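You operate a simulated robot arm through the tools that you are given. There is no shell and no other tool. Be economical: measure what you need, move in short steps, check, and stop when the job is done.

You run a simulated two-armed robot. Do the job below in one go: nothing can be reset, and whatever is moved stays where it is left.

TASK
Clamp the grab bar on the jig and polish its tarnish off.
Fine: stand the bar on both jig pads; shut both clamps before polishing and leave them shut; put the polishing pad back. What is to be rubbed or washed off counts as gone when no trace of it is left.

It is judged by the outcome, as a careful person would: the job done as asked, and still so three seconds after it is handed in. It fails if anything else is knocked over, pushed out of place, dropped, spilled or broken.

THE ROBOT
Two 7-joint arms with two-finger parallel grippers on one trunk, on a base that drives. Base frame: it is fixed to the floor where the robot stands at the start and does not move with it; the origin is under the middle of the robot, x ahead of it, y to its left, z up. Readings come in m, rad, newtons and seconds.
The left shoulder is at the start at [0.07, 0.134, 1.301], the right one opposite. With the tool pointing down near the work surface each hand reaches from about 0.1 to 0.62 m from the robot's upright axis, wherever it stands, measured 20 degrees to its own side. Places, roughly: pads of the bar jig [0.5, -0.5, 0.9]; polishing pad (7x5x5 cm) [0.6, -0.2, 0.9]; red bar clamp [0.6, -0.8, 1]; yellow bar clamp [0.6, -0.3, 1]. Payload 1.57 kg a hand.
Tool frame (each hand has its own): the origin (TCP) lies between the finger pads and is the grasp point; the fingertips stand 0.03 m ahead of it; z points along the fingers, y is the line along which they close. Largest opening 0.08 m; finger width 0.017, thickness 0.012; the body of the gripper, 0.04 by 0.082 m, starts 0.08 m behind the TCP.
Orientation is that of the tool frame in the base frame, as [roll, pitch, yaw] about the fixed x, y, z axes, in that order (R = Rz(yaw) Ry(pitch) Rx(roll)). With the fingers straight down and closing along the base's y, the tool's x points along the base's -x, its y along +y and its z along -z.

THE INTERFACE
- The arms move only by the tool step_arm. It takes "left_commands", "right_commands" or both (then of equal length, played together; a hand with none holds still); each is a list of rows, each an object (a shift or turn left out is 0, a gripper value left out holds the last) with "delta_pos": the shift along the tool's x, y, z in mm, a list of three; "angular": the turn, a rotation vector about the tool's x, y, z in rad, a list of three; "hand": the closure in counts, from 0 (fully open) to 255 (shut). In form: [{"delta_pos": [dx, dy, dz], "angular": [wx, wy, wz], "hand": hand}, ...]. A call has 1 to 20 rows; each row shifts and turns the commanded pose from where the row before left it, along the tool's axes as they then stand. Rows are played at 5 a second. More than 0.05 m and 0.15 rad between two rows, or a gripper value outside its range, and nothing of the call is played. A pose out of reach is approached as far as the arm can. The call stops where the force on the tool passes 90 N (or 10 N more than at its start, if that is more) or the arm is blocked; 0.2 s more then pass. The fingers move at their own pace (about 0.153 m/s each) and stop on an object; they squeeze with about 31 N. The grip force told is the motor's: it shows also when the fingers shut on nothing. Time passes only in rows, and 0.2 s behind the last, so rows that do not move let the fingers close. It gives the time, the measured TCP pose, the force on the tool (base axes), the opening and the grip force at its end, in the units of the frame above (readings bear some noise), with the torque about the TCP (base axes, N m) and any sound that the robot's microphone picked up.
- Cameras (640 x 400 px; columns grow to the right, rows downward): "scene" is now at [0.1301, -0.0143, 1.5172]; the picture's right is [-0.16, -0.99, 0.00], its down [-0.69, 0.11, -0.71] and it looks along [0.70, -0.11, -0.70] (base axes); focal length 248 px, centre (320, 200). "left" rides on the left gripper at [0.072, 0.007, -0.122] in its tool frame; the picture's right is [-0.09, 1.00, 0.00], its down [-0.84, -0.08, -0.54] and it looks along [-0.54, -0.05, 0.84] (tool axes); focal length 238 px, centre (320, 200). "right" rides on the right gripper at [0.072, -0.007, -0.122] in its tool frame; the picture's right is [0.09, 1.00, 0.00], its down [-0.84, 0.08, -0.54] and it looks along [-0.54, 0.05, 0.84] (tool axes); focal length 238 px, centre (320, 200).
- get_image(camera): a new picture of that camera. No time passes.
- slide_trunk(by): slides the trunk up (or, below 0, down) by that many m; the arms and the scene camera ride with it, the base frame stays. It gives what a move gives, with no picture.
- base_move(legs): drives the robot by 1 to 6 legs, each [ahead, left, turn to the left] in m, m and rad, along the robot's own axes; the way and the turn of a leg run together, so that a leg with both is an arc; at most 1.5 m and 3.142 rad a leg. The arms and the cameras ride along, it lands a little off, and it stops where it bumps. It gives what a move gives.
- aim_head(pan, tilt): turns the head with the scene camera to pan (to the left, within 1.501 rad either way) and tilt (down, from -0.506 to 1.204), counted from straight ahead of the robot. It gives what a move gives.
- probe_pixels(camera, pixels): for up to 12 pixels [column, row] of the newest picture of that camera ("zoom" is the newest enlarged one), the place [x, y, z] in the base frame of the surface seen there, good to about 0.002 m. No time passes.
- inspect(camera, box): a new picture of the part [left, top, right, bottom] of that camera's present view, enlarged. No time passes.
- close_job(): hands the job in; it is judged then, once.

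Go step by step. Measure first, check grasps and placings, and put right what went wrong. The budget is 80 turns and 78 pictures, counting those below and the enlarged ones. Unless the task says otherwise, let go and move clear before handing in, and close with one line.

The tools are called after "Request:" as name(argument=value, ...) on one line, values as JSON. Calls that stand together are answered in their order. step_arm: Moves the arms, as the interface text tells. Its arguments: {"type":"object","properties":{"left_commands":{"type":"array","items":{"type":"object","properties":{"delta_pos":{"type":"array","items":{"type":"number"}},"angular":{"type":"array","items":{"type":"number"}},"hand":{"type":"number"}}}},"right_commands":{"type":"array","items":{"type":"object","properties":{"delta_pos":{"type":"array","items":{"type":"number"}},"angular":{"type":"array","items":{"type":"number"}},"hand":{"type":"number"}}}}},"required":[]} The other tools are called the same way: slide_trunk (by) slides the trunk up or down; base_move (legs) drives the base; aim_head (pan, tilt) turns the head that bears the scene camera; get_image (camera) takes a picture; probe_pixels (camera, pixels) gives the place of the surface under pixels of a picture; inspect (camera, box) takes an enlarged picture of a part of a camera's view; close_job () hands the job in.

At the start:

```text
t: 0.0
left_ee_pos: [0.3879, -0.028, 1.3044]
left_tcp_rot: [-3.141, 0.0, -3.14]
left_ft_force: [-0.1, -0.2, 0.0]
left_torque: [-0.01, 0.01, 0.01]
left_width: 0.08
left_grip_force: 0.0
right_ee_pos: [0.417, -0.3658, 1.3113]
right_tcp_rot: [3.141, 0.001, -3.141]
right_ft_force: [0.1, -0.3, 0.4]
right_torque: [0.01, 0.0, -0.03]
right_width: 0.0797
right_grip_force: 0.0
trunk travel left (down, up): [-0.875, 0.065]
robot x, y, heading: [0.0033, 0.001, 0.0]
head pan, tilt: [-0.155, 0.78]
```

scene: 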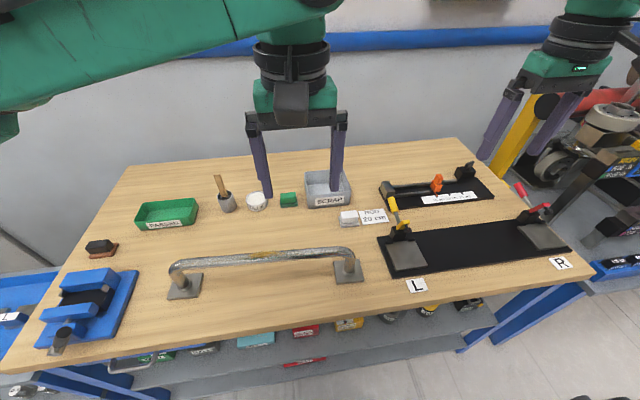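
right: 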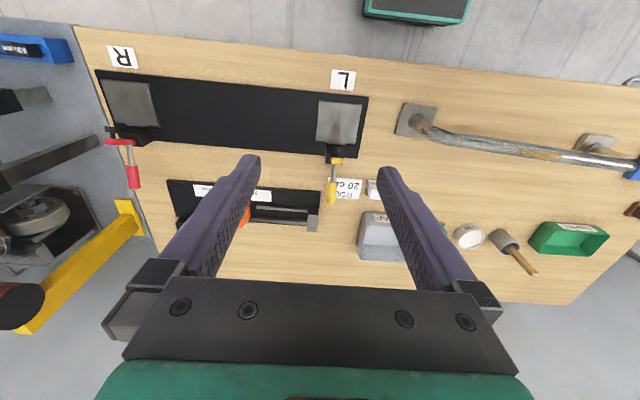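
left: 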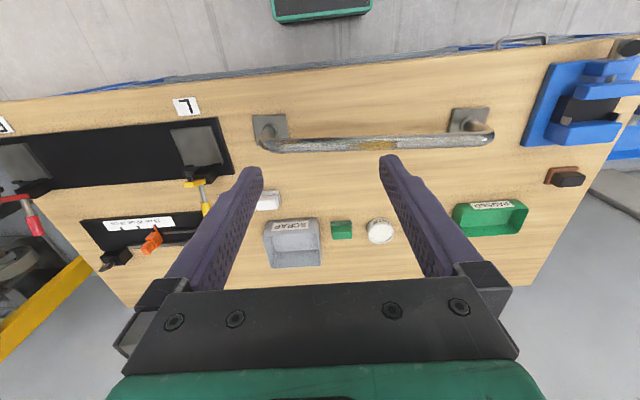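

I see the grab bar at about (185–350, 250–290), the jig at (470,245) and small items near (350,217). I'll enlarge these parts before measuring.

Request:
inspect(camera="scene", box=[330, 160, 590, 300])

Request:
inspect(camera="scene", box=[150, 170, 410, 310])

Request:
probe_pixels(camera="scene", pixels=[[185, 290], [348, 270], [180, 264], [347, 252], [260, 256], [407, 258], [545, 237], [348, 215], [415, 285], [560, 263], [290, 198], [230, 320]])

```text
2.46 times, centred on (460, 230) of scene
```

zoom: 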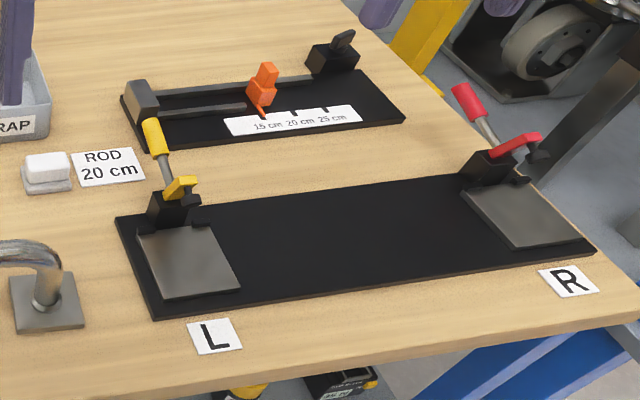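

```text
2.46 times, centred on (280, 240) of scene
```

zoom: 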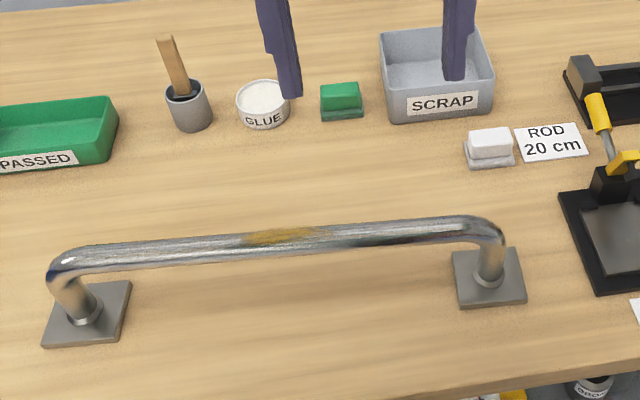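

```text
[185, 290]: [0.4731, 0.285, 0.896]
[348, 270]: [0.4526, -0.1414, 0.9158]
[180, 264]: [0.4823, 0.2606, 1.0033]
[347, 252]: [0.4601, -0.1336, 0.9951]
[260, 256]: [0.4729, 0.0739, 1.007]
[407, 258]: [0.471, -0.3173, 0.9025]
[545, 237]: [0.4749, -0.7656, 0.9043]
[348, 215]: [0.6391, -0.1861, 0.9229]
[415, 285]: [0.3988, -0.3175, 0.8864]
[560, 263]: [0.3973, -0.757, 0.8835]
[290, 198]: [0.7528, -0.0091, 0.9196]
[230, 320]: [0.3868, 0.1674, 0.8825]
```

The white pad on the grey base at (348,215) is the polishing pad, and the tarnish is on the bar's top near the middle. I'll look closer at the clamps and bar feet.

Request:
inspect(camera="scene", box=[370, 185, 450, 285])

Request:
probe_pixels(camera="zoom", pixels=[[150, 70], [200, 160], [240, 185]])

Request:
inspect(camera="right", box=[80, 40, 400, 240])

Request:
inspect(camera="left", box=[230, 80, 530, 240])

```text
4.00 times, centred on (410, 235) of scene
```

zoom: 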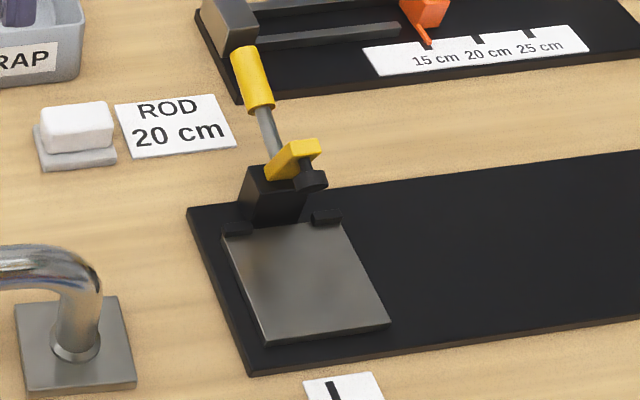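

```text
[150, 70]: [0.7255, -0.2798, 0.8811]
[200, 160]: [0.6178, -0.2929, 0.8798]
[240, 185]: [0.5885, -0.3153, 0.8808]
```

```text
2.00 times, centred on (240, 140) of right
```

zoom: 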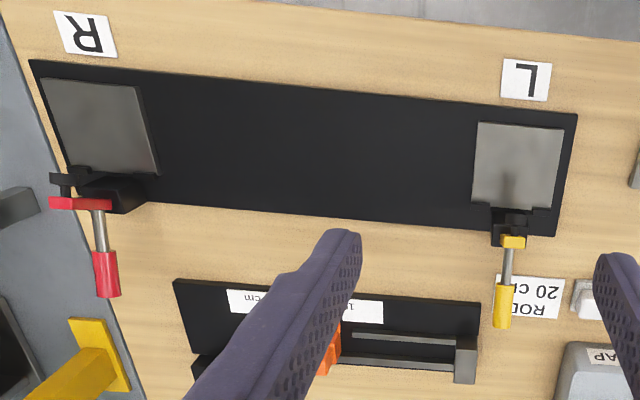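

```text
2.13 times, centred on (380, 160) of left
```

zoom: 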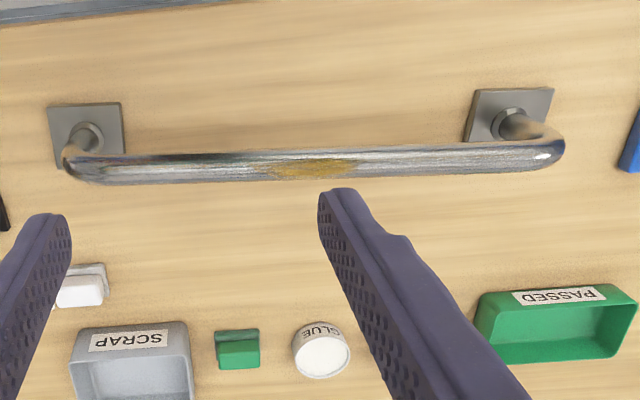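

The clamps stand open behind each pad, with their handles up and back. I'll probe the clamps, pad corners, bar and polishing pad.

Request:
probe_pixels(camera="scene", pixels=[[392.5, 200], [394, 208], [397, 217.5], [402.5, 225], [408, 230], [394, 234], [519, 189], [528, 201.5], [539, 208], [548, 210], [524, 215], [530, 190]])

Request:
probe_pixels(camera="right", pixels=[[319, 104], [358, 106], [357, 143], [318, 140], [103, 82], [147, 83], [157, 124], [114, 121], [332, 180], [131, 175], [370, 193], [381, 187]])

Request:
probe_pixels(camera="left", pixels=[[254, 116], [286, 115], [287, 137], [455, 109], [487, 109], [482, 132], [350, 145], [377, 143], [398, 142], [300, 150], [450, 141], [267, 199]])

```text
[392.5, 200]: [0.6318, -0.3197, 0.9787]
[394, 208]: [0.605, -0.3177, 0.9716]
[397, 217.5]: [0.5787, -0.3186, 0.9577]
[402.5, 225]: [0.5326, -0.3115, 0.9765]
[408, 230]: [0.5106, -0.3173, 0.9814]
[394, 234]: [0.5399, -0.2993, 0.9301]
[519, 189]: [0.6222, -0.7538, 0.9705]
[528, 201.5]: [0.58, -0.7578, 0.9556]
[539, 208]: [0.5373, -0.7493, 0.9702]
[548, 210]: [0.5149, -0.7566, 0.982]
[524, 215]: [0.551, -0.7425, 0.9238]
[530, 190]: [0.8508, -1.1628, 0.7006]
```

```text
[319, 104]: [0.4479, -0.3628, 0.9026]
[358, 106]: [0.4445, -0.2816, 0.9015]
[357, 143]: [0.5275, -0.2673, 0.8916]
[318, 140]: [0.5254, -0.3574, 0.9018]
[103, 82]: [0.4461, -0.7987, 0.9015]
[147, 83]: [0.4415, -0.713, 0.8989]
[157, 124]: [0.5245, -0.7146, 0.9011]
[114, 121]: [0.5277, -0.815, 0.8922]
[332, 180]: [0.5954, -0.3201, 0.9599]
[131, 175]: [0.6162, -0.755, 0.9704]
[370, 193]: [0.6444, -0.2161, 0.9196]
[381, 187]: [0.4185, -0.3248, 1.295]
```

```text
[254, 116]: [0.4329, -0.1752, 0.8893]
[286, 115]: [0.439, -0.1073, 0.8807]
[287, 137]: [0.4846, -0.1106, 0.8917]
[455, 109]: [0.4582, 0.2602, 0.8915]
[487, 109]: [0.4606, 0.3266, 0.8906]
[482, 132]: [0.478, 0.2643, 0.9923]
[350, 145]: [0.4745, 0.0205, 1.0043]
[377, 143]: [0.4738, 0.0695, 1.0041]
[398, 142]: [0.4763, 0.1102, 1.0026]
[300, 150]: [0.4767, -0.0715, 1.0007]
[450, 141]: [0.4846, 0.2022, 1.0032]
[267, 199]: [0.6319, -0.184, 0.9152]
```

The lever geometry is clear: the handle lies low at the back, about (0.63, z 0.98), and the arm points up, so lifting the handle shuts the clamp. The bar runs y −0.14..0.29 with its top at z≈1.005, so I'll bring both hands above it and turn them to close across it.

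Request:
step_arm(left_commands=[{"delta_pos": [-12, 28, 19], "hand": 0}, {"delta_pos": [-12, 28, 19]}, {"delta_pos": [-12, 28, 19]}, {"delta_pos": [-12, 28, 19]}, {"delta_pos": [-12, 28, 19]}, {"delta_pos": [-12, 28, 19]}, {"delta_pos": [-12, 28, 19]}, {"delta_pos": [-12, 28, 19]}, {"angular": [0, 0, 0.147]}, {"angular": [0, 0, 0.147]}, {"angular": [0, 0, 0.147]}, {"angular": [0, 0, 0.147]}, {"angular": [0, 0, 0.147]}, {"angular": [0, 0, 0.147]}, {"angular": [0, 0, 0.147]}, {"angular": [0, 0, 0.147]}, {"angular": [0, 0, 0.147]}, {"angular": [0, 0, 0.147]}, {"angular": [0, 0, 0.147]}], right_commands=[{"delta_pos": [-7, 40, 19], "hand": 0}, {"delta_pos": [-7, 40, 19]}, {"delta_pos": [-7, 40, 19]}, {"delta_pos": [-7, 40, 19]}, {"delta_pos": [-7, 40, 19]}, {"delta_pos": [-7, 40, 19]}, {"delta_pos": [-7, 40, 19]}, {"delta_pos": [-7, 40, 19]}, {"angular": [0, 0, -0.138]}, {"angular": [0, 0, -0.138]}, {"angular": [0, 0, -0.138]}, {"angular": [0, 0, -0.138]}, {"angular": [0, 0, -0.138]}, {"angular": [0, 0, -0.138]}, {"angular": [0, 0, -0.138]}, {"angular": [0, 0, -0.138]}, {"angular": [0, 0, -0.138]}, {"angular": [0, 0, -0.138]}, {"angular": [0, 0, -0.138]}])

Request:
get_image(camera="left")

Request:
get_image(camera="right")

Request:
get_image(camera="scene")

```text
t: 4.0
left_ee_pos: [0.4854, 0.1959, 1.153]
left_tcp_rot: [-3.142, -0.001, 1.522]
left_ft_force: [0.1, 0.0, 0.2]
left_torque: [0.02, -0.01, -0.02]
left_width: 0.0799
left_grip_force: 0.0
right_ee_pos: [0.4529, -0.0733, 1.1606]
right_tcp_rot: [-3.141, 0.0, -1.619]
right_ft_force: [0.9, 0.4, 0.2]
right_torque: [0.01, -0.02, -0.01]
right_width: 0.0801
right_grip_force: 0.0
right hand out of reach, approached as far as the arm can: row 8, 14
trunk travel left (down, up): [-0.875, 0.065]
robot x, y, heading: [0.0027, -0.0018, -0.002]
head pan, tilt: [-0.155, 0.78]
```

```text
69 pictures are left
```

left: 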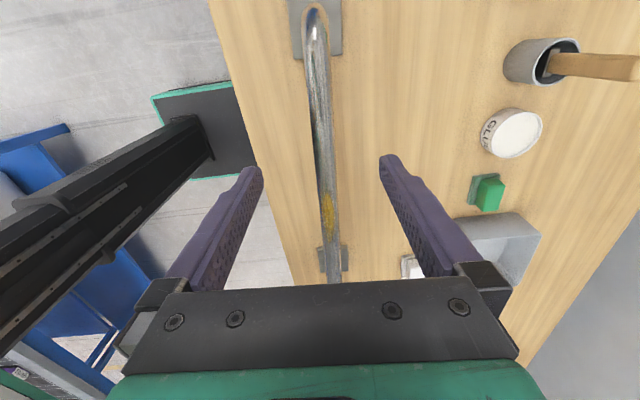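

```text
68 pictures are left
```

right: 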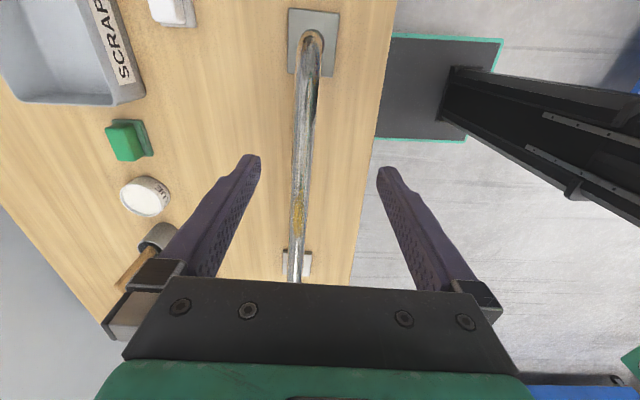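

```text
67 pictures are left
```

scene: 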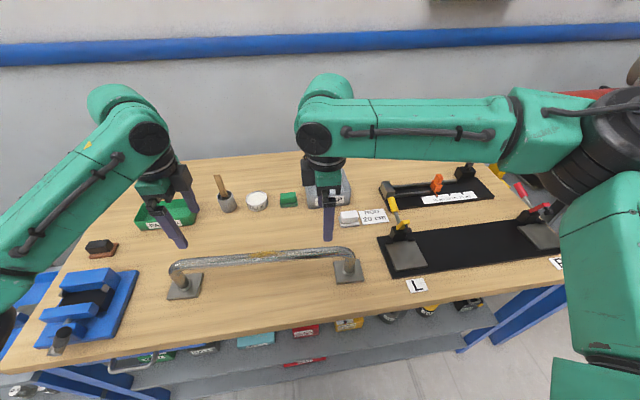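

The right hand stopped about 3 cm short (x 0.453, y −0.073), so I'll shift the base to the left to centre on the bar. First I'll measure the bar line and feet precisely.

Request:
probe_pixels(camera="left", pixels=[[313, 100], [323, 150], [328, 200], [331, 235], [296, 55], [341, 50], [318, 30], [330, 265]])

Request:
probe_pixels(camera="right", pixels=[[308, 90], [303, 140], [299, 200], [296, 240], [292, 15], [337, 18], [331, 72], [292, 68], [313, 40]])

Request:
base_move(legs=[[0, 0.1, 0]])

```text
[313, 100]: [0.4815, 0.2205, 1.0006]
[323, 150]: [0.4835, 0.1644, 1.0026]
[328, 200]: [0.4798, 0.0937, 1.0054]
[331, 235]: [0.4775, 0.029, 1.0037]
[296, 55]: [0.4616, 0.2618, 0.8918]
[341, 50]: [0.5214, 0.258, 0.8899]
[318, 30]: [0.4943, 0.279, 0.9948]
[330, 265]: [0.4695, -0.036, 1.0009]
```

```text
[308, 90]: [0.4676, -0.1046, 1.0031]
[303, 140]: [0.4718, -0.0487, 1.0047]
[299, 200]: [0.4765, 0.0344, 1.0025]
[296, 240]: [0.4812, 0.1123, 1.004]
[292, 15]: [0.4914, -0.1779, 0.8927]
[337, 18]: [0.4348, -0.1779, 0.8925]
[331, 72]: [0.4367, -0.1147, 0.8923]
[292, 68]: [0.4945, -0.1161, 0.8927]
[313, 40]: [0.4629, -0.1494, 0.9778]
```

```text
t: 5.2
left_ee_pos: [0.4859, 0.2925, 1.153]
left_tcp_rot: [-3.141, -0.003, 1.521]
left_ft_force: [0.7, 1.0, 0.0]
left_torque: [0.07, -0.03, 0.0]
left_width: 0.0799
left_grip_force: 0.0
right_ee_pos: [0.4531, 0.0237, 1.1614]
right_tcp_rot: [-3.14, 0.001, -1.626]
right_ft_force: [-0.2, 0.4, -0.4]
right_torque: [0.06, 0.01, 0.01]
right_width: 0.0801
right_grip_force: 0.2
trunk travel left (down, up): [-0.875, 0.065]
robot x, y, heading: [0.0017, 0.0993, -0.008]
head pan, tilt: [-0.155, 0.78]
```

The bar line is x≈0.474+0.053·y, with feet centred at (0.4645,−0.1465) and (0.489,0.293), 0.44 apart, which matches the pad spacing. I'll move both hands over it, go down, and grip.

Request:
step_arm(left_commands=[{"delta_pos": [-24.4, 0.8, 0]}, {"delta_pos": [-24.4, 0.9, 0]}, {"delta_pos": [-24.4, 0.8, 0]}, {"delta_pos": [-24.3, 0.9, 0]}, {"delta_pos": [0, 0, 30]}, {"delta_pos": [0, 0, 30]}, {"delta_pos": [0, 0, 30]}, {}], right_commands=[{"delta_pos": [17, -5.5, 0]}, {"delta_pos": [17, -5.5, 0]}, {"delta_pos": [17, -5.5, 0]}, {"delta_pos": [16.6, -5.7, 0]}, {"delta_pos": [0, 0, 30]}, {"delta_pos": [0, 0, 30]}, {"delta_pos": [0, 0, 38]}, {}])

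```text
t: 7.0
left_ee_pos: [0.4853, 0.198, 1.0625]
left_tcp_rot: [3.141, -0.001, 1.52]
left_ft_force: [0.5, 0.2, 0.3]
left_torque: [0.0, -0.01, 0.0]
left_width: 0.0801
left_grip_force: 0.1
right_ee_pos: [0.468, -0.0422, 1.0614]
right_tcp_rot: [3.141, 0.003, -1.626]
right_ft_force: [0.6, 0.3, -0.5]
right_torque: [0.01, 0.0, 0.01]
right_width: 0.0802
right_grip_force: 0.1
trunk travel left (down, up): [-0.875, 0.065]
robot x, y, heading: [-0.0017, 0.1032, 0.0]
head pan, tilt: [-0.155, 0.78]
```

Both hands are near the bar line; the right needs +4 mm in x. I'll go down and close.

Request:
step_arm(left_commands=[{"delta_pos": [0, -0.8, 24]}, {"delta_pos": [0, 0, 24]}, {"delta_pos": [0, 0, 24]}, {"hand": 255}, {}, {}, {}], right_commands=[{"delta_pos": [0, -4, 24]}, {"delta_pos": [0, 0, 24]}, {"delta_pos": [0, 0, 24]}, {"hand": 255}, {}, {}, {}])

Request:
get_image(camera="scene")

```text
t: 8.6
left_ee_pos: [0.4843, 0.1983, 0.9882]
left_tcp_rot: [-3.138, -0.002, 1.52]
left_ft_force: [-3.0, 0.6, -0.7]
left_torque: [-0.23, -0.02, -0.54]
left_width: 0.0281
left_grip_force: 31.1
right_ee_pos: [0.4634, -0.0512, 0.9987]
right_tcp_rot: [-3.141, 0.001, -1.626]
right_ft_force: [6.9, -4.2, 8.5]
right_torque: [0.05, -0.08, -0.63]
right_width: 0.0278
right_grip_force: 30.8
right hand out of reach, approached as far as the arm can: row 2, 3
trunk travel left (down, up): [-0.875, 0.065]
robot x, y, heading: [0.0011, 0.1011, -0.003]
head pan, tilt: [-0.155, 0.78]
```

```text
66 pictures are left
```

scene: 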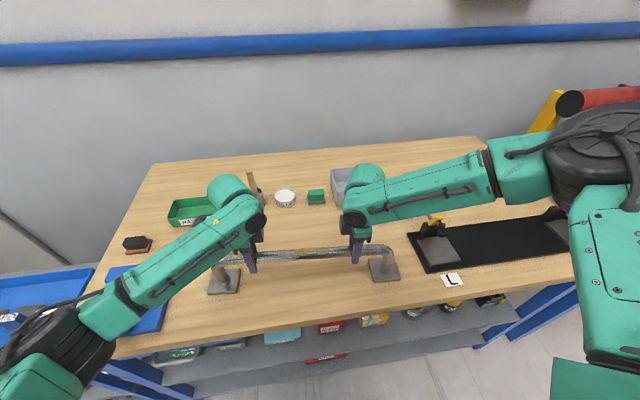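

Both hands hold the bar (28 mm); the right is 9 mm high on it but has a full grip. I'll lift with the trunk so the arms stay as they are.

Request:
slide_trunk(by=0.06)

Request:
get_image(camera="scene")

```text
t: 9.6
left_ee_pos: [0.4859, 0.1981, 1.0478]
left_tcp_rot: [-3.14, 0.001, 1.521]
left_ft_force: [-3.9, 0.5, -14.0]
left_torque: [0.64, -0.06, -0.54]
left_width: 0.0277
left_grip_force: 30.5
right_ee_pos: [0.4655, -0.0502, 1.057]
right_tcp_rot: [3.138, 0.001, -1.627]
right_ft_force: [4.4, 0.0, -2.9]
right_torque: [0.72, -0.12, -0.5]
right_width: 0.0282
right_grip_force: 30.7
trunk travel left (down, up): [-0.935, 0.005]
robot x, y, heading: [0.0003, 0.1071, -0.002]
head pan, tilt: [-0.155, 0.78]
```

```text
65 pictures are left
```

scene: 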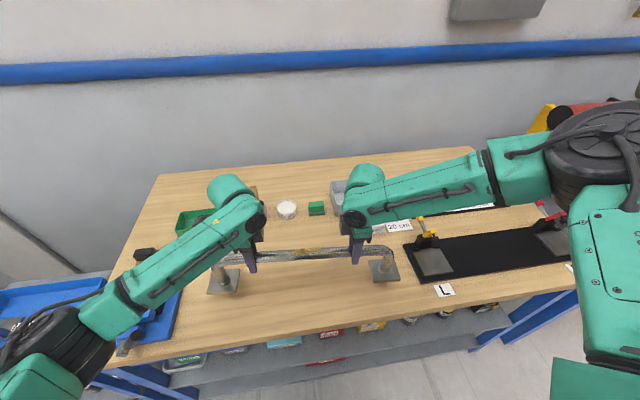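

The bar is lifted level, about 17 N shared between both hands. I'll drive back a little, right along the bench, and turn +0.053 rad to square the bar with the jig.

Request:
base_move(legs=[[-0.07, 0, 0], [0, -0.32, 0], [0, -0.32, 0], [0, 0, 0.053]])

Request:
get_image(camera="scene")

Request:
get_image(camera="left")

Request:
get_image(camera="right")

```text
t: 14.4
left_ee_pos: [0.4062, -0.4173, 1.0481]
left_tcp_rot: [-3.141, 0.0, 1.572]
left_ft_force: [-4.8, 1.0, -6.7]
left_torque: [-0.26, 0.01, -0.53]
left_width: 0.0278
left_grip_force: 31.3
right_ee_pos: [0.3977, -0.6669, 1.0572]
right_tcp_rot: [3.139, 0.002, -1.578]
right_ft_force: [4.7, -1.0, -10.8]
right_torque: [-0.24, -0.02, -0.51]
right_width: 0.0277
right_grip_force: 30.9
trunk travel left (down, up): [-0.935, 0.005]
robot x, y, heading: [-0.0772, -0.5366, 0.046]
head pan, tilt: [-0.155, 0.78]
```

```text
64 pictures are left
```

scene: 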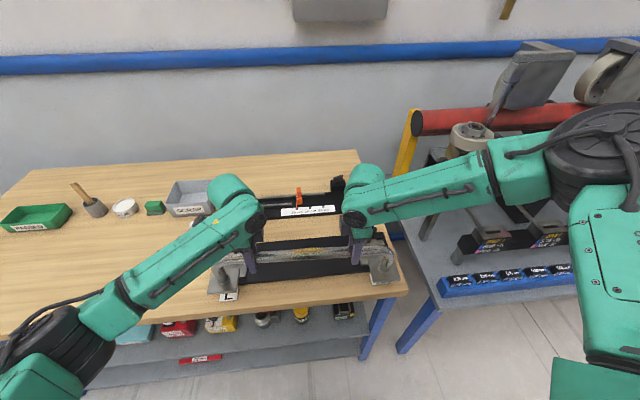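

```text
63 pictures are left
```

left: 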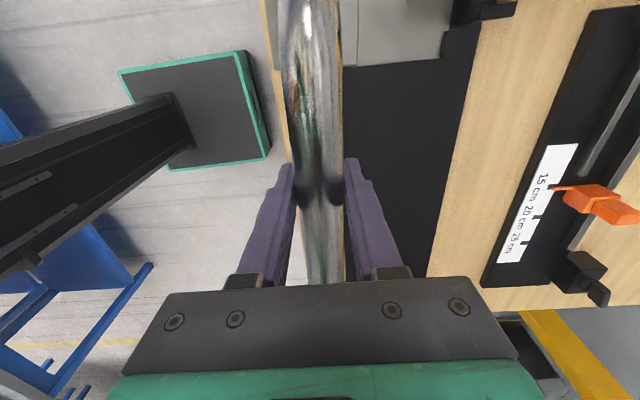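

```text
62 pictures are left
```

right: 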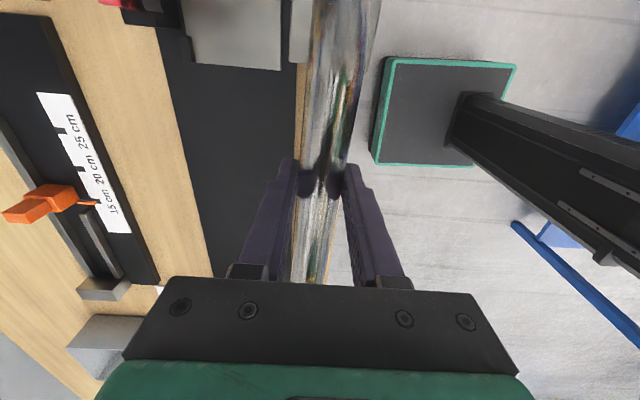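

The bar now hangs in front of the jig, nearly squared. I'll enlarge the scene and probe feet against pads.

Request:
inspect(camera="scene", box=[200, 210, 410, 320])

Request:
inspect(camera="right", box=[100, 0, 400, 160])

Request:
inspect(camera="left", box=[240, 0, 540, 160])

```text
3.05 times, centred on (305, 265) of scene
```

zoom: 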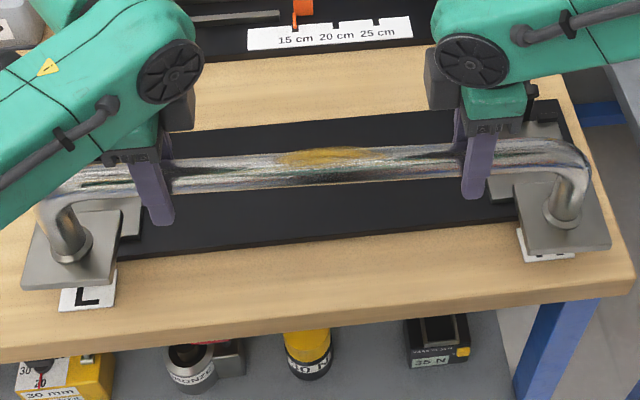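

```text
2.13 times, centred on (250, 80) of right
```

zoom: 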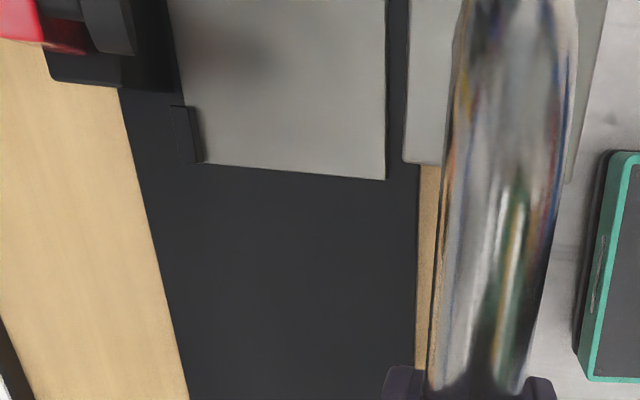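

```text
2.13 times, centred on (390, 80) of left
```

zoom: 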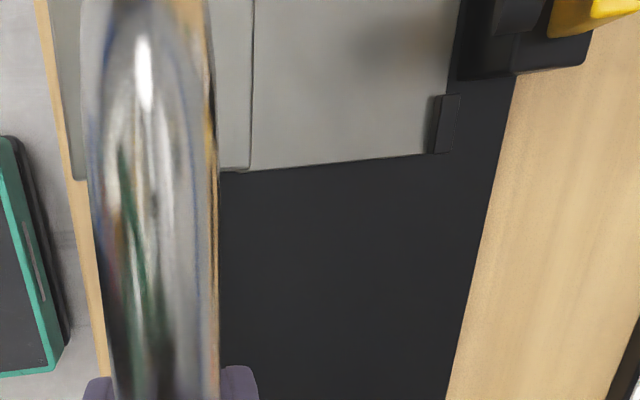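

I'll probe the foot and pad edges.

Request:
probe_pixels(camera="left", pixels=[[352, 64], [354, 20], [277, 80], [277, 60], [365, 64], [365, 70], [436, 56], [436, 63], [448, 30], [444, 52], [520, 4]])

Request:
probe_pixels(camera="right", pixels=[[277, 66], [277, 72], [277, 20], [293, 58], [293, 20], [293, 64], [200, 60], [200, 65], [186, 40], [180, 20], [370, 65]])

Request:
probe_pixels(camera="scene", pixels=[[208, 291], [236, 294], [225, 285], [227, 262], [375, 282], [404, 291], [398, 270], [385, 275], [218, 264], [247, 246], [370, 247]])

```text
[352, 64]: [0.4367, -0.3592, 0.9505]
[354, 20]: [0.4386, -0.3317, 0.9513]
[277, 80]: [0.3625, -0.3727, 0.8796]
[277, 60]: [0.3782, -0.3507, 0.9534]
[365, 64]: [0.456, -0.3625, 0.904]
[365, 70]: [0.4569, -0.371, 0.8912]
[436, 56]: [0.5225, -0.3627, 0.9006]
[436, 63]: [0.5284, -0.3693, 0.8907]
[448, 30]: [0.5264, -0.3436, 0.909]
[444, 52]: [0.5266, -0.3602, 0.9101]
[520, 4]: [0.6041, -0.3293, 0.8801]
```

```text
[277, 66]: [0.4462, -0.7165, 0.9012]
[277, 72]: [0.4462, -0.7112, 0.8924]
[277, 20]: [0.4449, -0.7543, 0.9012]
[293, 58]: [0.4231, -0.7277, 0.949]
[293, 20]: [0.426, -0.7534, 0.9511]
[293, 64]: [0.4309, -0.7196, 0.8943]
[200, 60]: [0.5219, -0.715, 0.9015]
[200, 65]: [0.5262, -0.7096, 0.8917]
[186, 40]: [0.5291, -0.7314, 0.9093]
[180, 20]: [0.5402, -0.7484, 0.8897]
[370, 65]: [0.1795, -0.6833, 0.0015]
```

```text
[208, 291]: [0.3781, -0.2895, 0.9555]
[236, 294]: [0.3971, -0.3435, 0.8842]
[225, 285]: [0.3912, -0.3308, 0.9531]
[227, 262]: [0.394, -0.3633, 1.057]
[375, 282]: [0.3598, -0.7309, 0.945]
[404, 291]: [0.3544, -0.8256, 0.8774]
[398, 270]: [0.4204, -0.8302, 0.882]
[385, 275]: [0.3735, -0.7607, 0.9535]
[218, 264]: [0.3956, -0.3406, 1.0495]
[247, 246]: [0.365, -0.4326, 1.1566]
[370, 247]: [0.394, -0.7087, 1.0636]
```

The feet line up in y to ~2 mm (L foot −0.326 vs pad −0.3225; R −0.7575 vs −0.756), but the bar is still yawed about 0.032 rad. I'll turn the base, correct y, and advance partway.

Request:
base_move(legs=[[0, 0, 0.033], [0.035, -0.014, 0]])

Request:
get_image(camera="left")

Request:
get_image(camera="right")

Request:
inspect(camera="left", box=[320, 0, 520, 100])

```text
t: 15.7
left_ee_pos: [0.4289, -0.4069, 1.0509]
left_tcp_rot: [3.138, 0.002, 1.605]
left_ft_force: [-7.4, 0.1, -5.5]
left_torque: [-0.43, -0.02, -0.73]
left_width: 0.0276
left_grip_force: 31.3
right_ee_pos: [0.4303, -0.6564, 1.0615]
right_tcp_rot: [-3.135, -0.001, -1.545]
right_ft_force: [4.3, 1.7, -9.9]
right_torque: [-0.17, -0.13, -0.73]
right_width: 0.0277
right_grip_force: 30.9
trunk travel left (down, up): [-0.935, 0.005]
robot x, y, heading: [-0.0351, -0.5512, 0.078]
head pan, tilt: [-0.155, 0.78]
```

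```text
58 pictures are left
```

left: 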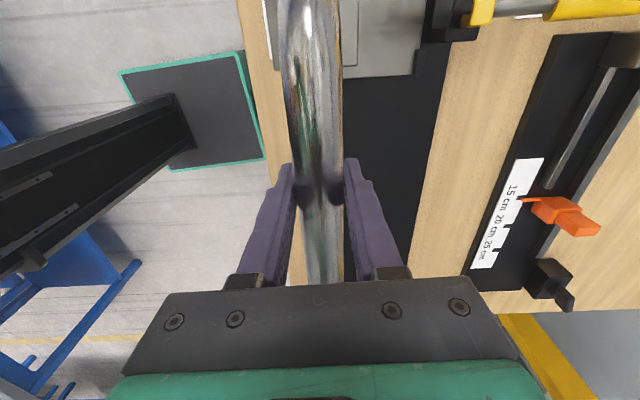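

```text
57 pictures are left
```

right: 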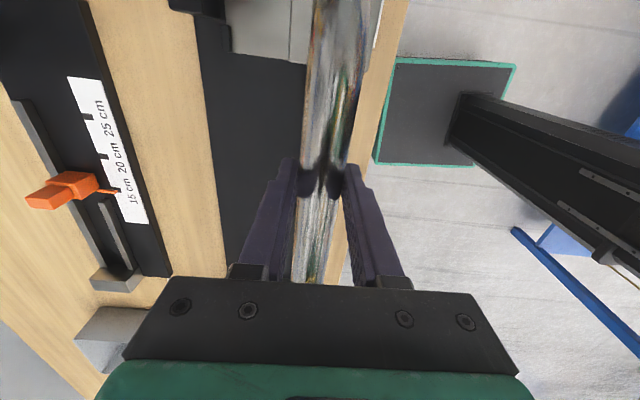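

```text
3.20 times, centred on (420, 50) of left
```

zoom: 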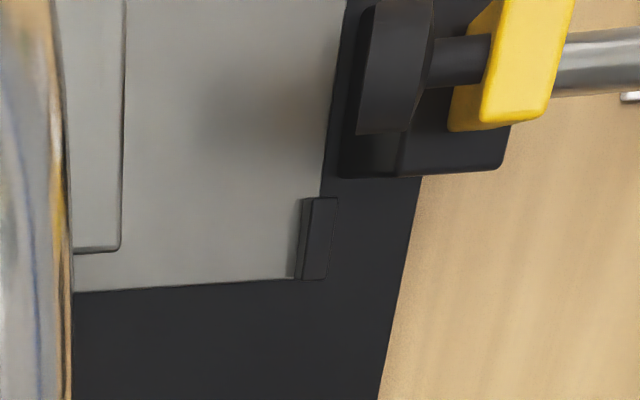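

The plunger points forward from a raised arm, so shutting swings it down to about x≈0.51; the foot should be centred near x≈0.486. I'll probe the feet again.

Request:
probe_pixels(camera="left", pixels=[[355, 60], [355, 20], [350, 64], [362, 40], [362, 75], [430, 40], [428, 5], [270, 15], [380, 74], [470, 12]])

Request:
inspect(camera="right", box=[200, 0, 400, 100])

Request:
probe_pixels(camera="right", pixels=[[293, 55], [293, 20], [298, 58], [285, 50], [280, 61], [285, 20], [235, 30], [222, 10]])

```text
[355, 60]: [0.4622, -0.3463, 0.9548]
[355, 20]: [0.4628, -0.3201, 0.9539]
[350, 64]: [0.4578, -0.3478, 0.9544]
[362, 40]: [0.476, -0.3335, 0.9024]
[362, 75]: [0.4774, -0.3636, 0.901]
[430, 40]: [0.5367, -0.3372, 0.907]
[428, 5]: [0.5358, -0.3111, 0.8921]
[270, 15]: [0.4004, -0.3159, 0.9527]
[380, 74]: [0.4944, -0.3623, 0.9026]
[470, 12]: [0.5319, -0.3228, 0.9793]
```

```text
3.20 times, centred on (300, 50) of right
```

zoom: 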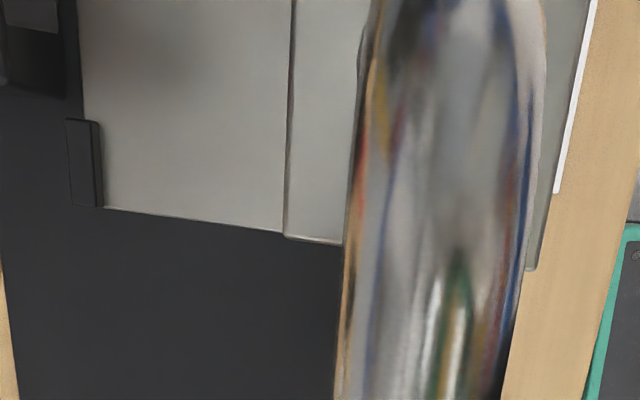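

```text
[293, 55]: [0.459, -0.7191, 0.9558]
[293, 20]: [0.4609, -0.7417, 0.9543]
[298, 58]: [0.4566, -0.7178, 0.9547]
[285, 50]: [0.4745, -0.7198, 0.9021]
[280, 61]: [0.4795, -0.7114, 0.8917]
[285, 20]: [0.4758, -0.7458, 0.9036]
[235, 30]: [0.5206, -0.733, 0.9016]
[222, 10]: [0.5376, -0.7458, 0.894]
```

Remaining shift is +0.0545 in x and −0.0075 in y. I'll lower 30 mm, to about 11 mm above the pads, and drive in.

Request:
slide_trunk(by=-0.028)

Request:
base_move(legs=[[0.053, -0.0117, 0]])

Request:
get_image(camera="left")

Request:
get_image(camera="right")

Request:
inspect(camera="left", box=[260, 0, 460, 100])

Request:
inspect(camera="right", box=[200, 0, 400, 100])

```text
t: 16.4
left_ee_pos: [0.435, -0.4093, 1.0191]
left_tcp_rot: [-3.138, 0.001, 1.601]
left_ft_force: [-6.8, -0.8, -5.2]
left_torque: [-0.39, 0.01, -0.78]
left_width: 0.0278
left_grip_force: 31.0
right_ee_pos: [0.436, -0.6602, 1.0306]
right_tcp_rot: [-3.142, 0.002, -1.543]
right_ft_force: [6.1, 1.3, -11.2]
right_torque: [-0.43, -0.04, -0.73]
right_width: 0.0277
right_grip_force: 31.4
trunk travel left (down, up): [-0.907, 0.033]
robot x, y, heading: [-0.0352, -0.5467, 0.08]
head pan, tilt: [-0.155, 0.78]
```

```text
t: 17.4
left_ee_pos: [0.4872, -0.4148, 1.0221]
left_tcp_rot: [-3.141, 0.0, 1.605]
left_ft_force: [-3.7, 0.0, -9.0]
left_torque: [0.29, -0.06, -0.38]
left_width: 0.0282
left_grip_force: 31.0
right_ee_pos: [0.4886, -0.6664, 1.0313]
right_tcp_rot: [-3.14, 0.001, -1.543]
right_ft_force: [3.0, 0.2, -6.0]
right_torque: [0.06, -0.07, -0.37]
right_width: 0.0278
right_grip_force: 30.9
trunk travel left (down, up): [-0.907, 0.033]
robot x, y, heading: [0.0131, -0.5536, 0.078]
head pan, tilt: [-0.155, 0.78]
```

```text
54 pictures are left
```

left: 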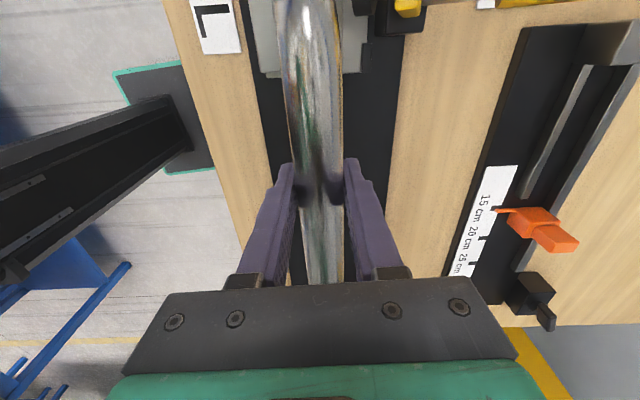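

```text
53 pictures are left
```

right: 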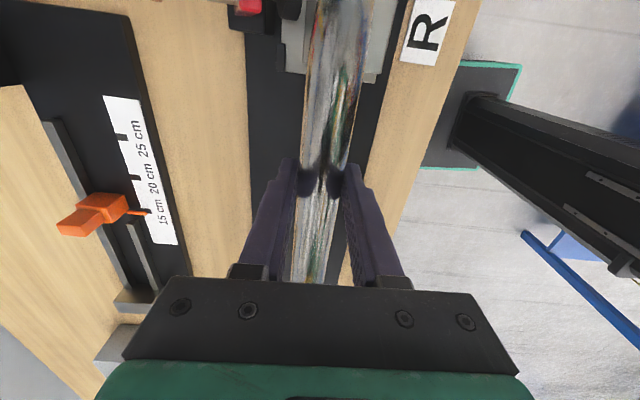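

```text
3.20 times, centred on (360, 50) of left
```

zoom: 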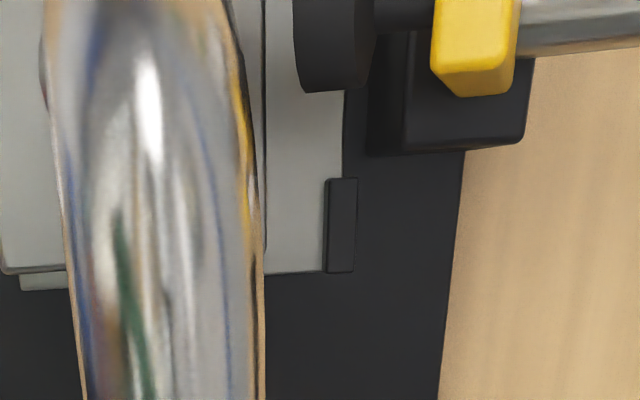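

```text
3.20 times, centred on (300, 50) of right
```

zoom: 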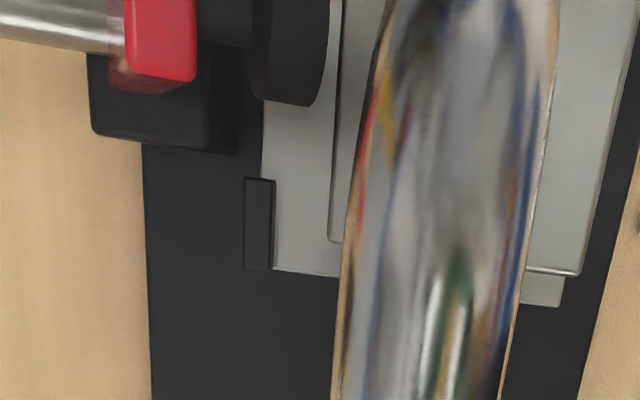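

The feet are over the pads with the plungers clear. I'll probe the final offsets.

Request:
probe_pixels(camera="left", pixels=[[341, 50], [341, 20], [270, 82], [263, 82], [270, 88], [266, 60], [350, 60], [362, 60], [355, 20]])

Request:
probe_pixels(camera="right", pixels=[[305, 50], [305, 20], [370, 82], [379, 82], [372, 90], [378, 70], [295, 60], [286, 60], [293, 20]])

```text
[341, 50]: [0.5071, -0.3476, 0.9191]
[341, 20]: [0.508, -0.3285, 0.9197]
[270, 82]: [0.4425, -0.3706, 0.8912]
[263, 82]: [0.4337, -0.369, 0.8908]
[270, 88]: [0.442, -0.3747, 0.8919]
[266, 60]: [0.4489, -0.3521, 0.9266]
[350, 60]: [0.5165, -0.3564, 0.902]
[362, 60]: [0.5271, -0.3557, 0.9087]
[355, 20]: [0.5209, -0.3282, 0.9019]
```

```text
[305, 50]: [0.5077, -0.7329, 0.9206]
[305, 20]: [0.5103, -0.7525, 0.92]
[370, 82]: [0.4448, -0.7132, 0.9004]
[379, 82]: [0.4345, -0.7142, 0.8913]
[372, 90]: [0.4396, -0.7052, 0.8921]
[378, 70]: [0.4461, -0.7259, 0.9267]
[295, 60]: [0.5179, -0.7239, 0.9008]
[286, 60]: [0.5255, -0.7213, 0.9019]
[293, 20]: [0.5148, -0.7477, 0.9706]
```

The feet are wholly over the pads, but tilted ~0.11 rad (front z .9267, rear .9195) as the bar hangs rolled. Rolling both hands about the bar axis levels it and swings the feet ~10 mm towards the stops, as wanted.

Request:
step_arm(left_commands=[{"angular": [-0.035, 0, 0]}, {"angular": [-0.035, 0, 0]}, {"angular": [-0.035, 0, 0]}, {}], right_commands=[{"angular": [0.035, 0, 0]}, {"angular": [0.035, 0, 0]}, {"angular": [0.035, 0, 0]}, {}])

Request:
get_image(camera="left")

Request:
get_image(camera="right")

```text
t: 18.4
left_ee_pos: [0.4908, -0.4164, 1.0194]
left_tcp_rot: [3.041, -0.003, 1.605]
left_ft_force: [-3.1, -3.3, -4.6]
left_torque: [-0.31, -0.03, -0.56]
left_width: 0.0279
left_grip_force: 30.7
right_ee_pos: [0.4903, -0.6669, 1.0295]
right_tcp_rot: [-3.035, 0.003, -1.542]
right_ft_force: [4.0, 2.2, -11.6]
right_torque: [-0.59, -0.02, -0.56]
right_width: 0.028
right_grip_force: 31.8
trunk travel left (down, up): [-0.907, 0.033]
robot x, y, heading: [0.018, -0.5563, 0.079]
head pan, tilt: [-0.155, 0.78]
```

```text
50 pictures are left
```

left: 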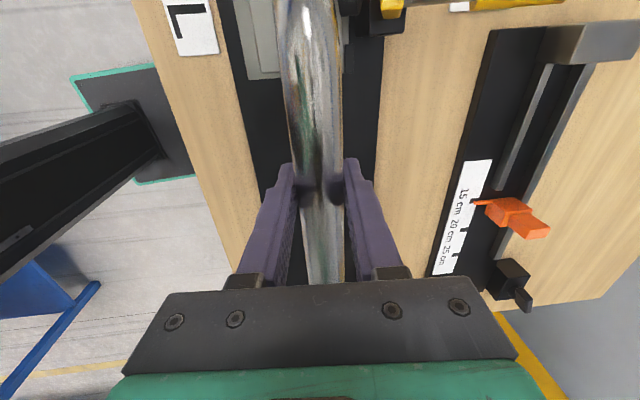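

```text
49 pictures are left
```

right: 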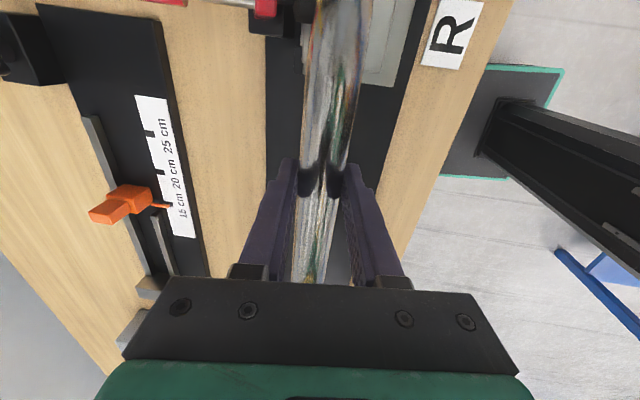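

Request:
inspect(camera="left", box=[220, 0, 420, 100])

Request:
inspect(camera="right", box=[250, 0, 450, 100])

Request:
probe_pixels(camera="left", pixels=[[252, 20], [255, 45], [273, 60], [280, 20], [250, 72], [343, 40], [347, 60], [343, 20]])

Request:
probe_pixels(camera="right", pixels=[[365, 60], [372, 20], [385, 65], [390, 40], [395, 20], [303, 50], [305, 30], [309, 20]])

```text
3.20 times, centred on (320, 50) of left
```

zoom: 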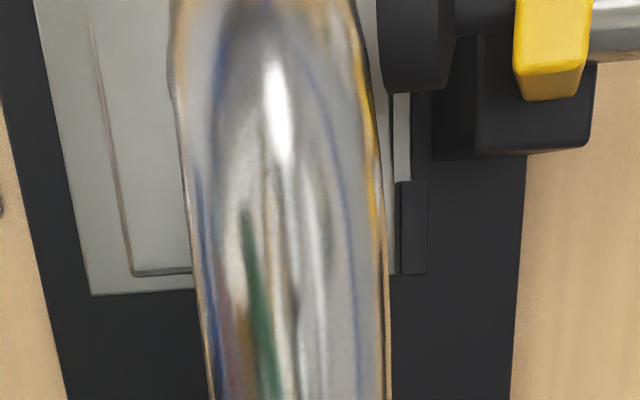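

```text
3.20 times, centred on (350, 50) of right
```

zoom: 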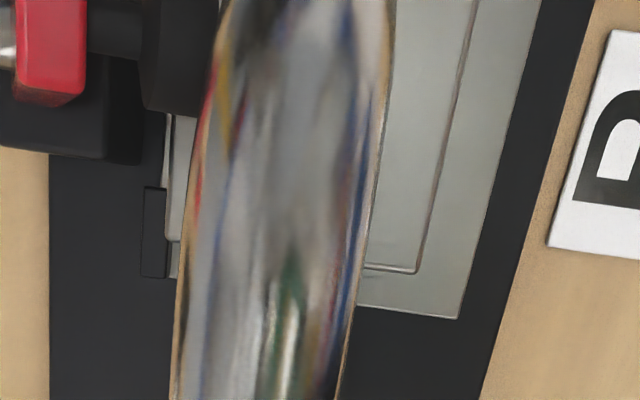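

```text
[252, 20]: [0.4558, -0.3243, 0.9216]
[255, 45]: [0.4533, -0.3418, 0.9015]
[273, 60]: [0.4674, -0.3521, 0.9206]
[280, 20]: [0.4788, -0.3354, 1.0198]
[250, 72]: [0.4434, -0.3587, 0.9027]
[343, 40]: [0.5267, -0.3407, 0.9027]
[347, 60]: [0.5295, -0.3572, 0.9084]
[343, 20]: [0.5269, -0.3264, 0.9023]
```

```text
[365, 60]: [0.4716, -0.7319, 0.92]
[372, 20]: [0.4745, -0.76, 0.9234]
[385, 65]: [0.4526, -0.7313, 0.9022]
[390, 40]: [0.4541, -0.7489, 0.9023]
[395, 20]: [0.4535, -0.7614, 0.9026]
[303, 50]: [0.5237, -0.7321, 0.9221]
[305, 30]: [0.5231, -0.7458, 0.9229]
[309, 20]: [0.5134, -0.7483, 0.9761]
```

The bar is now level (foot tops ~0.921), with rear edges at ~0.519 (L) and ~0.524 (R). I'll pull back 2–4 mm, lower onto the pads, then open.

Request:
step_arm(left_commands=[{"delta_pos": [0, -2, 0]}, {}], right_commands=[{"delta_pos": [0, 4, 0]}, {}])

Request:
slide_trunk(by=-0.009)

Request:
get_image(camera="scene")

```text
t: 19.0
left_ee_pos: [0.4878, -0.4164, 1.0196]
left_tcp_rot: [3.04, -0.003, 1.605]
left_ft_force: [-6.4, -0.6, -5.2]
left_torque: [-0.34, 0.0, -0.81]
left_width: 0.0277
left_grip_force: 31.4
right_ee_pos: [0.4874, -0.6651, 1.0302]
right_tcp_rot: [-3.037, 0.004, -1.545]
right_ft_force: [6.3, 0.9, -11.3]
right_torque: [-0.31, -0.06, -0.75]
right_width: 0.0278
right_grip_force: 30.9
trunk travel left (down, up): [-0.907, 0.033]
robot x, y, heading: [0.0156, -0.5509, 0.076]
head pan, tilt: [-0.155, 0.78]
```

```text
t: 19.5
left_ee_pos: [0.4862, -0.4159, 1.0131]
left_tcp_rot: [3.037, -0.002, 1.609]
left_ft_force: [-5.0, 2.0, -1.5]
left_torque: [0.4, -0.17, -0.55]
left_width: 0.0282
left_grip_force: 31.2
right_ee_pos: [0.4852, -0.6662, 1.0227]
right_tcp_rot: [-3.034, 0.003, -1.543]
right_ft_force: [3.9, -2.1, -5.3]
right_torque: [0.33, -0.11, -0.57]
right_width: 0.0278
right_grip_force: 30.7
trunk travel left (down, up): [-0.898, 0.042]
robot x, y, heading: [0.0152, -0.5553, 0.081]
head pan, tilt: [-0.155, 0.78]
```

```text
46 pictures are left
```

scene: 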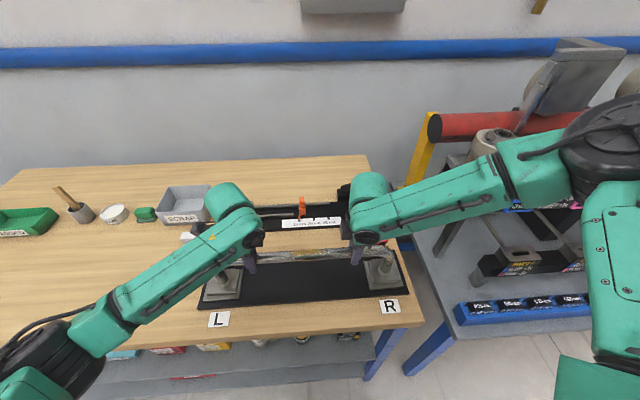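

Part of the weight is on the pads. I'll lower 2 mm more, then release and rise.

Request:
slide_trunk(by=-0.002)

Request:
step_arm(left_commands=[{"hand": 120}, {"hand": 0}, {}, {"delta_pos": [0, 0, -40]}, {"delta_pos": [0, 0, -40]}, {"delta_pos": [0, 0, -40]}], right_commands=[{"hand": 120}, {"hand": 0}, {}, {"delta_pos": [0, 0, -40]}, {"delta_pos": [0, 0, -40]}, {"delta_pos": [0, 0, -40]}])

Request:
get_image(camera="left")

Request:
get_image(camera="right")

```text
t: 20.1
left_ee_pos: [0.4853, -0.4161, 1.0124]
left_tcp_rot: [3.033, -0.002, 1.608]
left_ft_force: [3.6, 4.4, 5.8]
left_torque: [0.54, -0.04, -0.46]
left_width: 0.0277
left_grip_force: 30.9
right_ee_pos: [0.4856, -0.6666, 1.021]
right_tcp_rot: [-3.032, 0.001, -1.543]
right_ft_force: [2.9, -4.9, 13.6]
right_torque: [0.18, -0.08, -0.52]
right_width: 0.0279
right_grip_force: 30.8
trunk travel left (down, up): [-0.896, 0.044]
robot x, y, heading: [0.0186, -0.5512, 0.08]
head pan, tilt: [-0.155, 0.78]
```

```text
t: 21.5
left_ee_pos: [0.477, -0.4174, 1.1291]
left_tcp_rot: [3.037, 0.0, 1.604]
left_ft_force: [0.0, 0.8, 0.4]
left_torque: [0.0, 0.04, 0.01]
left_width: 0.0798
left_grip_force: 0.2
right_ee_pos: [0.471, -0.6683, 1.1377]
right_tcp_rot: [-3.037, 0.002, -1.544]
right_ft_force: [0.1, 0.3, 0.4]
right_torque: [0.01, -0.03, -0.04]
right_width: 0.0799
right_grip_force: 0.1
trunk travel left (down, up): [-0.896, 0.044]
robot x, y, heading: [0.0161, -0.5554, 0.085]
head pan, tilt: [-0.155, 0.78]
```

```text
45 pictures are left
```

left: 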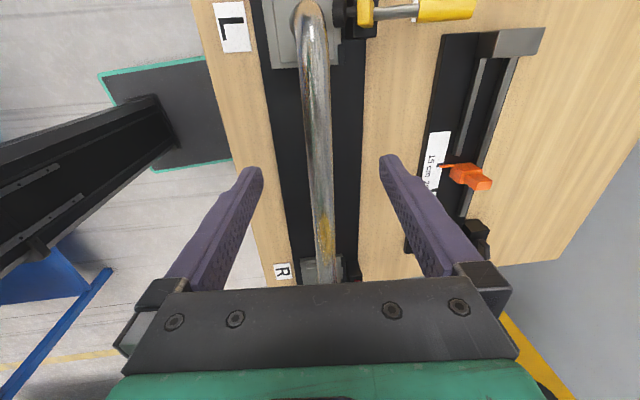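

```text
44 pictures are left
```

right: 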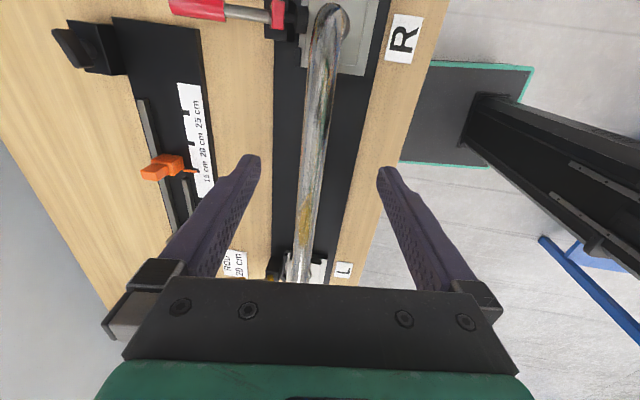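

The bar stands free on the pads. I'll verify the feet and look closely at each clamp.

Request:
inspect(camera="left", box=[240, 0, 480, 120])

Request:
inspect(camera="right", box=[160, 0, 400, 120])

Request:
probe_pixels(camera="left", pixels=[[285, 30], [285, 55], [320, 20], [326, 55], [331, 50], [345, 12], [364, 10], [400, 12], [420, 10], [445, 9], [470, 7], [328, 245]])

Request:
probe_pixels(camera="right", pixels=[[360, 30], [350, 55], [310, 50], [303, 40], [291, 15], [278, 14], [250, 13], [222, 10], [200, 6], [175, 4], [325, 100], [305, 220]])

```text
2.67 times, centred on (360, 60) of left
```

zoom: 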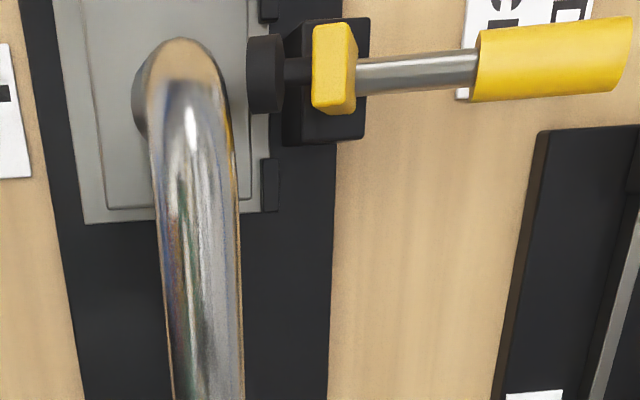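

```text
2.67 times, centred on (280, 60) of right
```

zoom: 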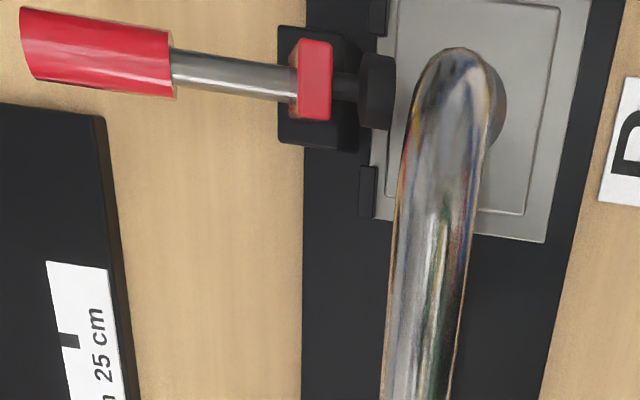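

```text
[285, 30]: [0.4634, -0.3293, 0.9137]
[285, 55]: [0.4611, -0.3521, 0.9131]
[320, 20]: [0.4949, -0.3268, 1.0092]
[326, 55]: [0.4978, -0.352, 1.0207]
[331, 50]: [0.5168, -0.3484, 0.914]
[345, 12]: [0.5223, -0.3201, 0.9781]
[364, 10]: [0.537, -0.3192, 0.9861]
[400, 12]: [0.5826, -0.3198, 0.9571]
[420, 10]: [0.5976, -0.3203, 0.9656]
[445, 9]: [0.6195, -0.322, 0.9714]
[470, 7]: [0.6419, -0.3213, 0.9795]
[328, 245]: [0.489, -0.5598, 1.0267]
```

```text
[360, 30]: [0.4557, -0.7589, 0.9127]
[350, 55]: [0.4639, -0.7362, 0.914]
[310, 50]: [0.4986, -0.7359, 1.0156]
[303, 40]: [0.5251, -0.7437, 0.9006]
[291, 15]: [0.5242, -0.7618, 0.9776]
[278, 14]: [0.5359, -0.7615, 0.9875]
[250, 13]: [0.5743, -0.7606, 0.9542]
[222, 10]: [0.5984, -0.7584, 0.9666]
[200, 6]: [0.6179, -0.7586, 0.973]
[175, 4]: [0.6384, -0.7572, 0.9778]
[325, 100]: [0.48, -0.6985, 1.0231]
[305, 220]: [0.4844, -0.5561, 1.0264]
```

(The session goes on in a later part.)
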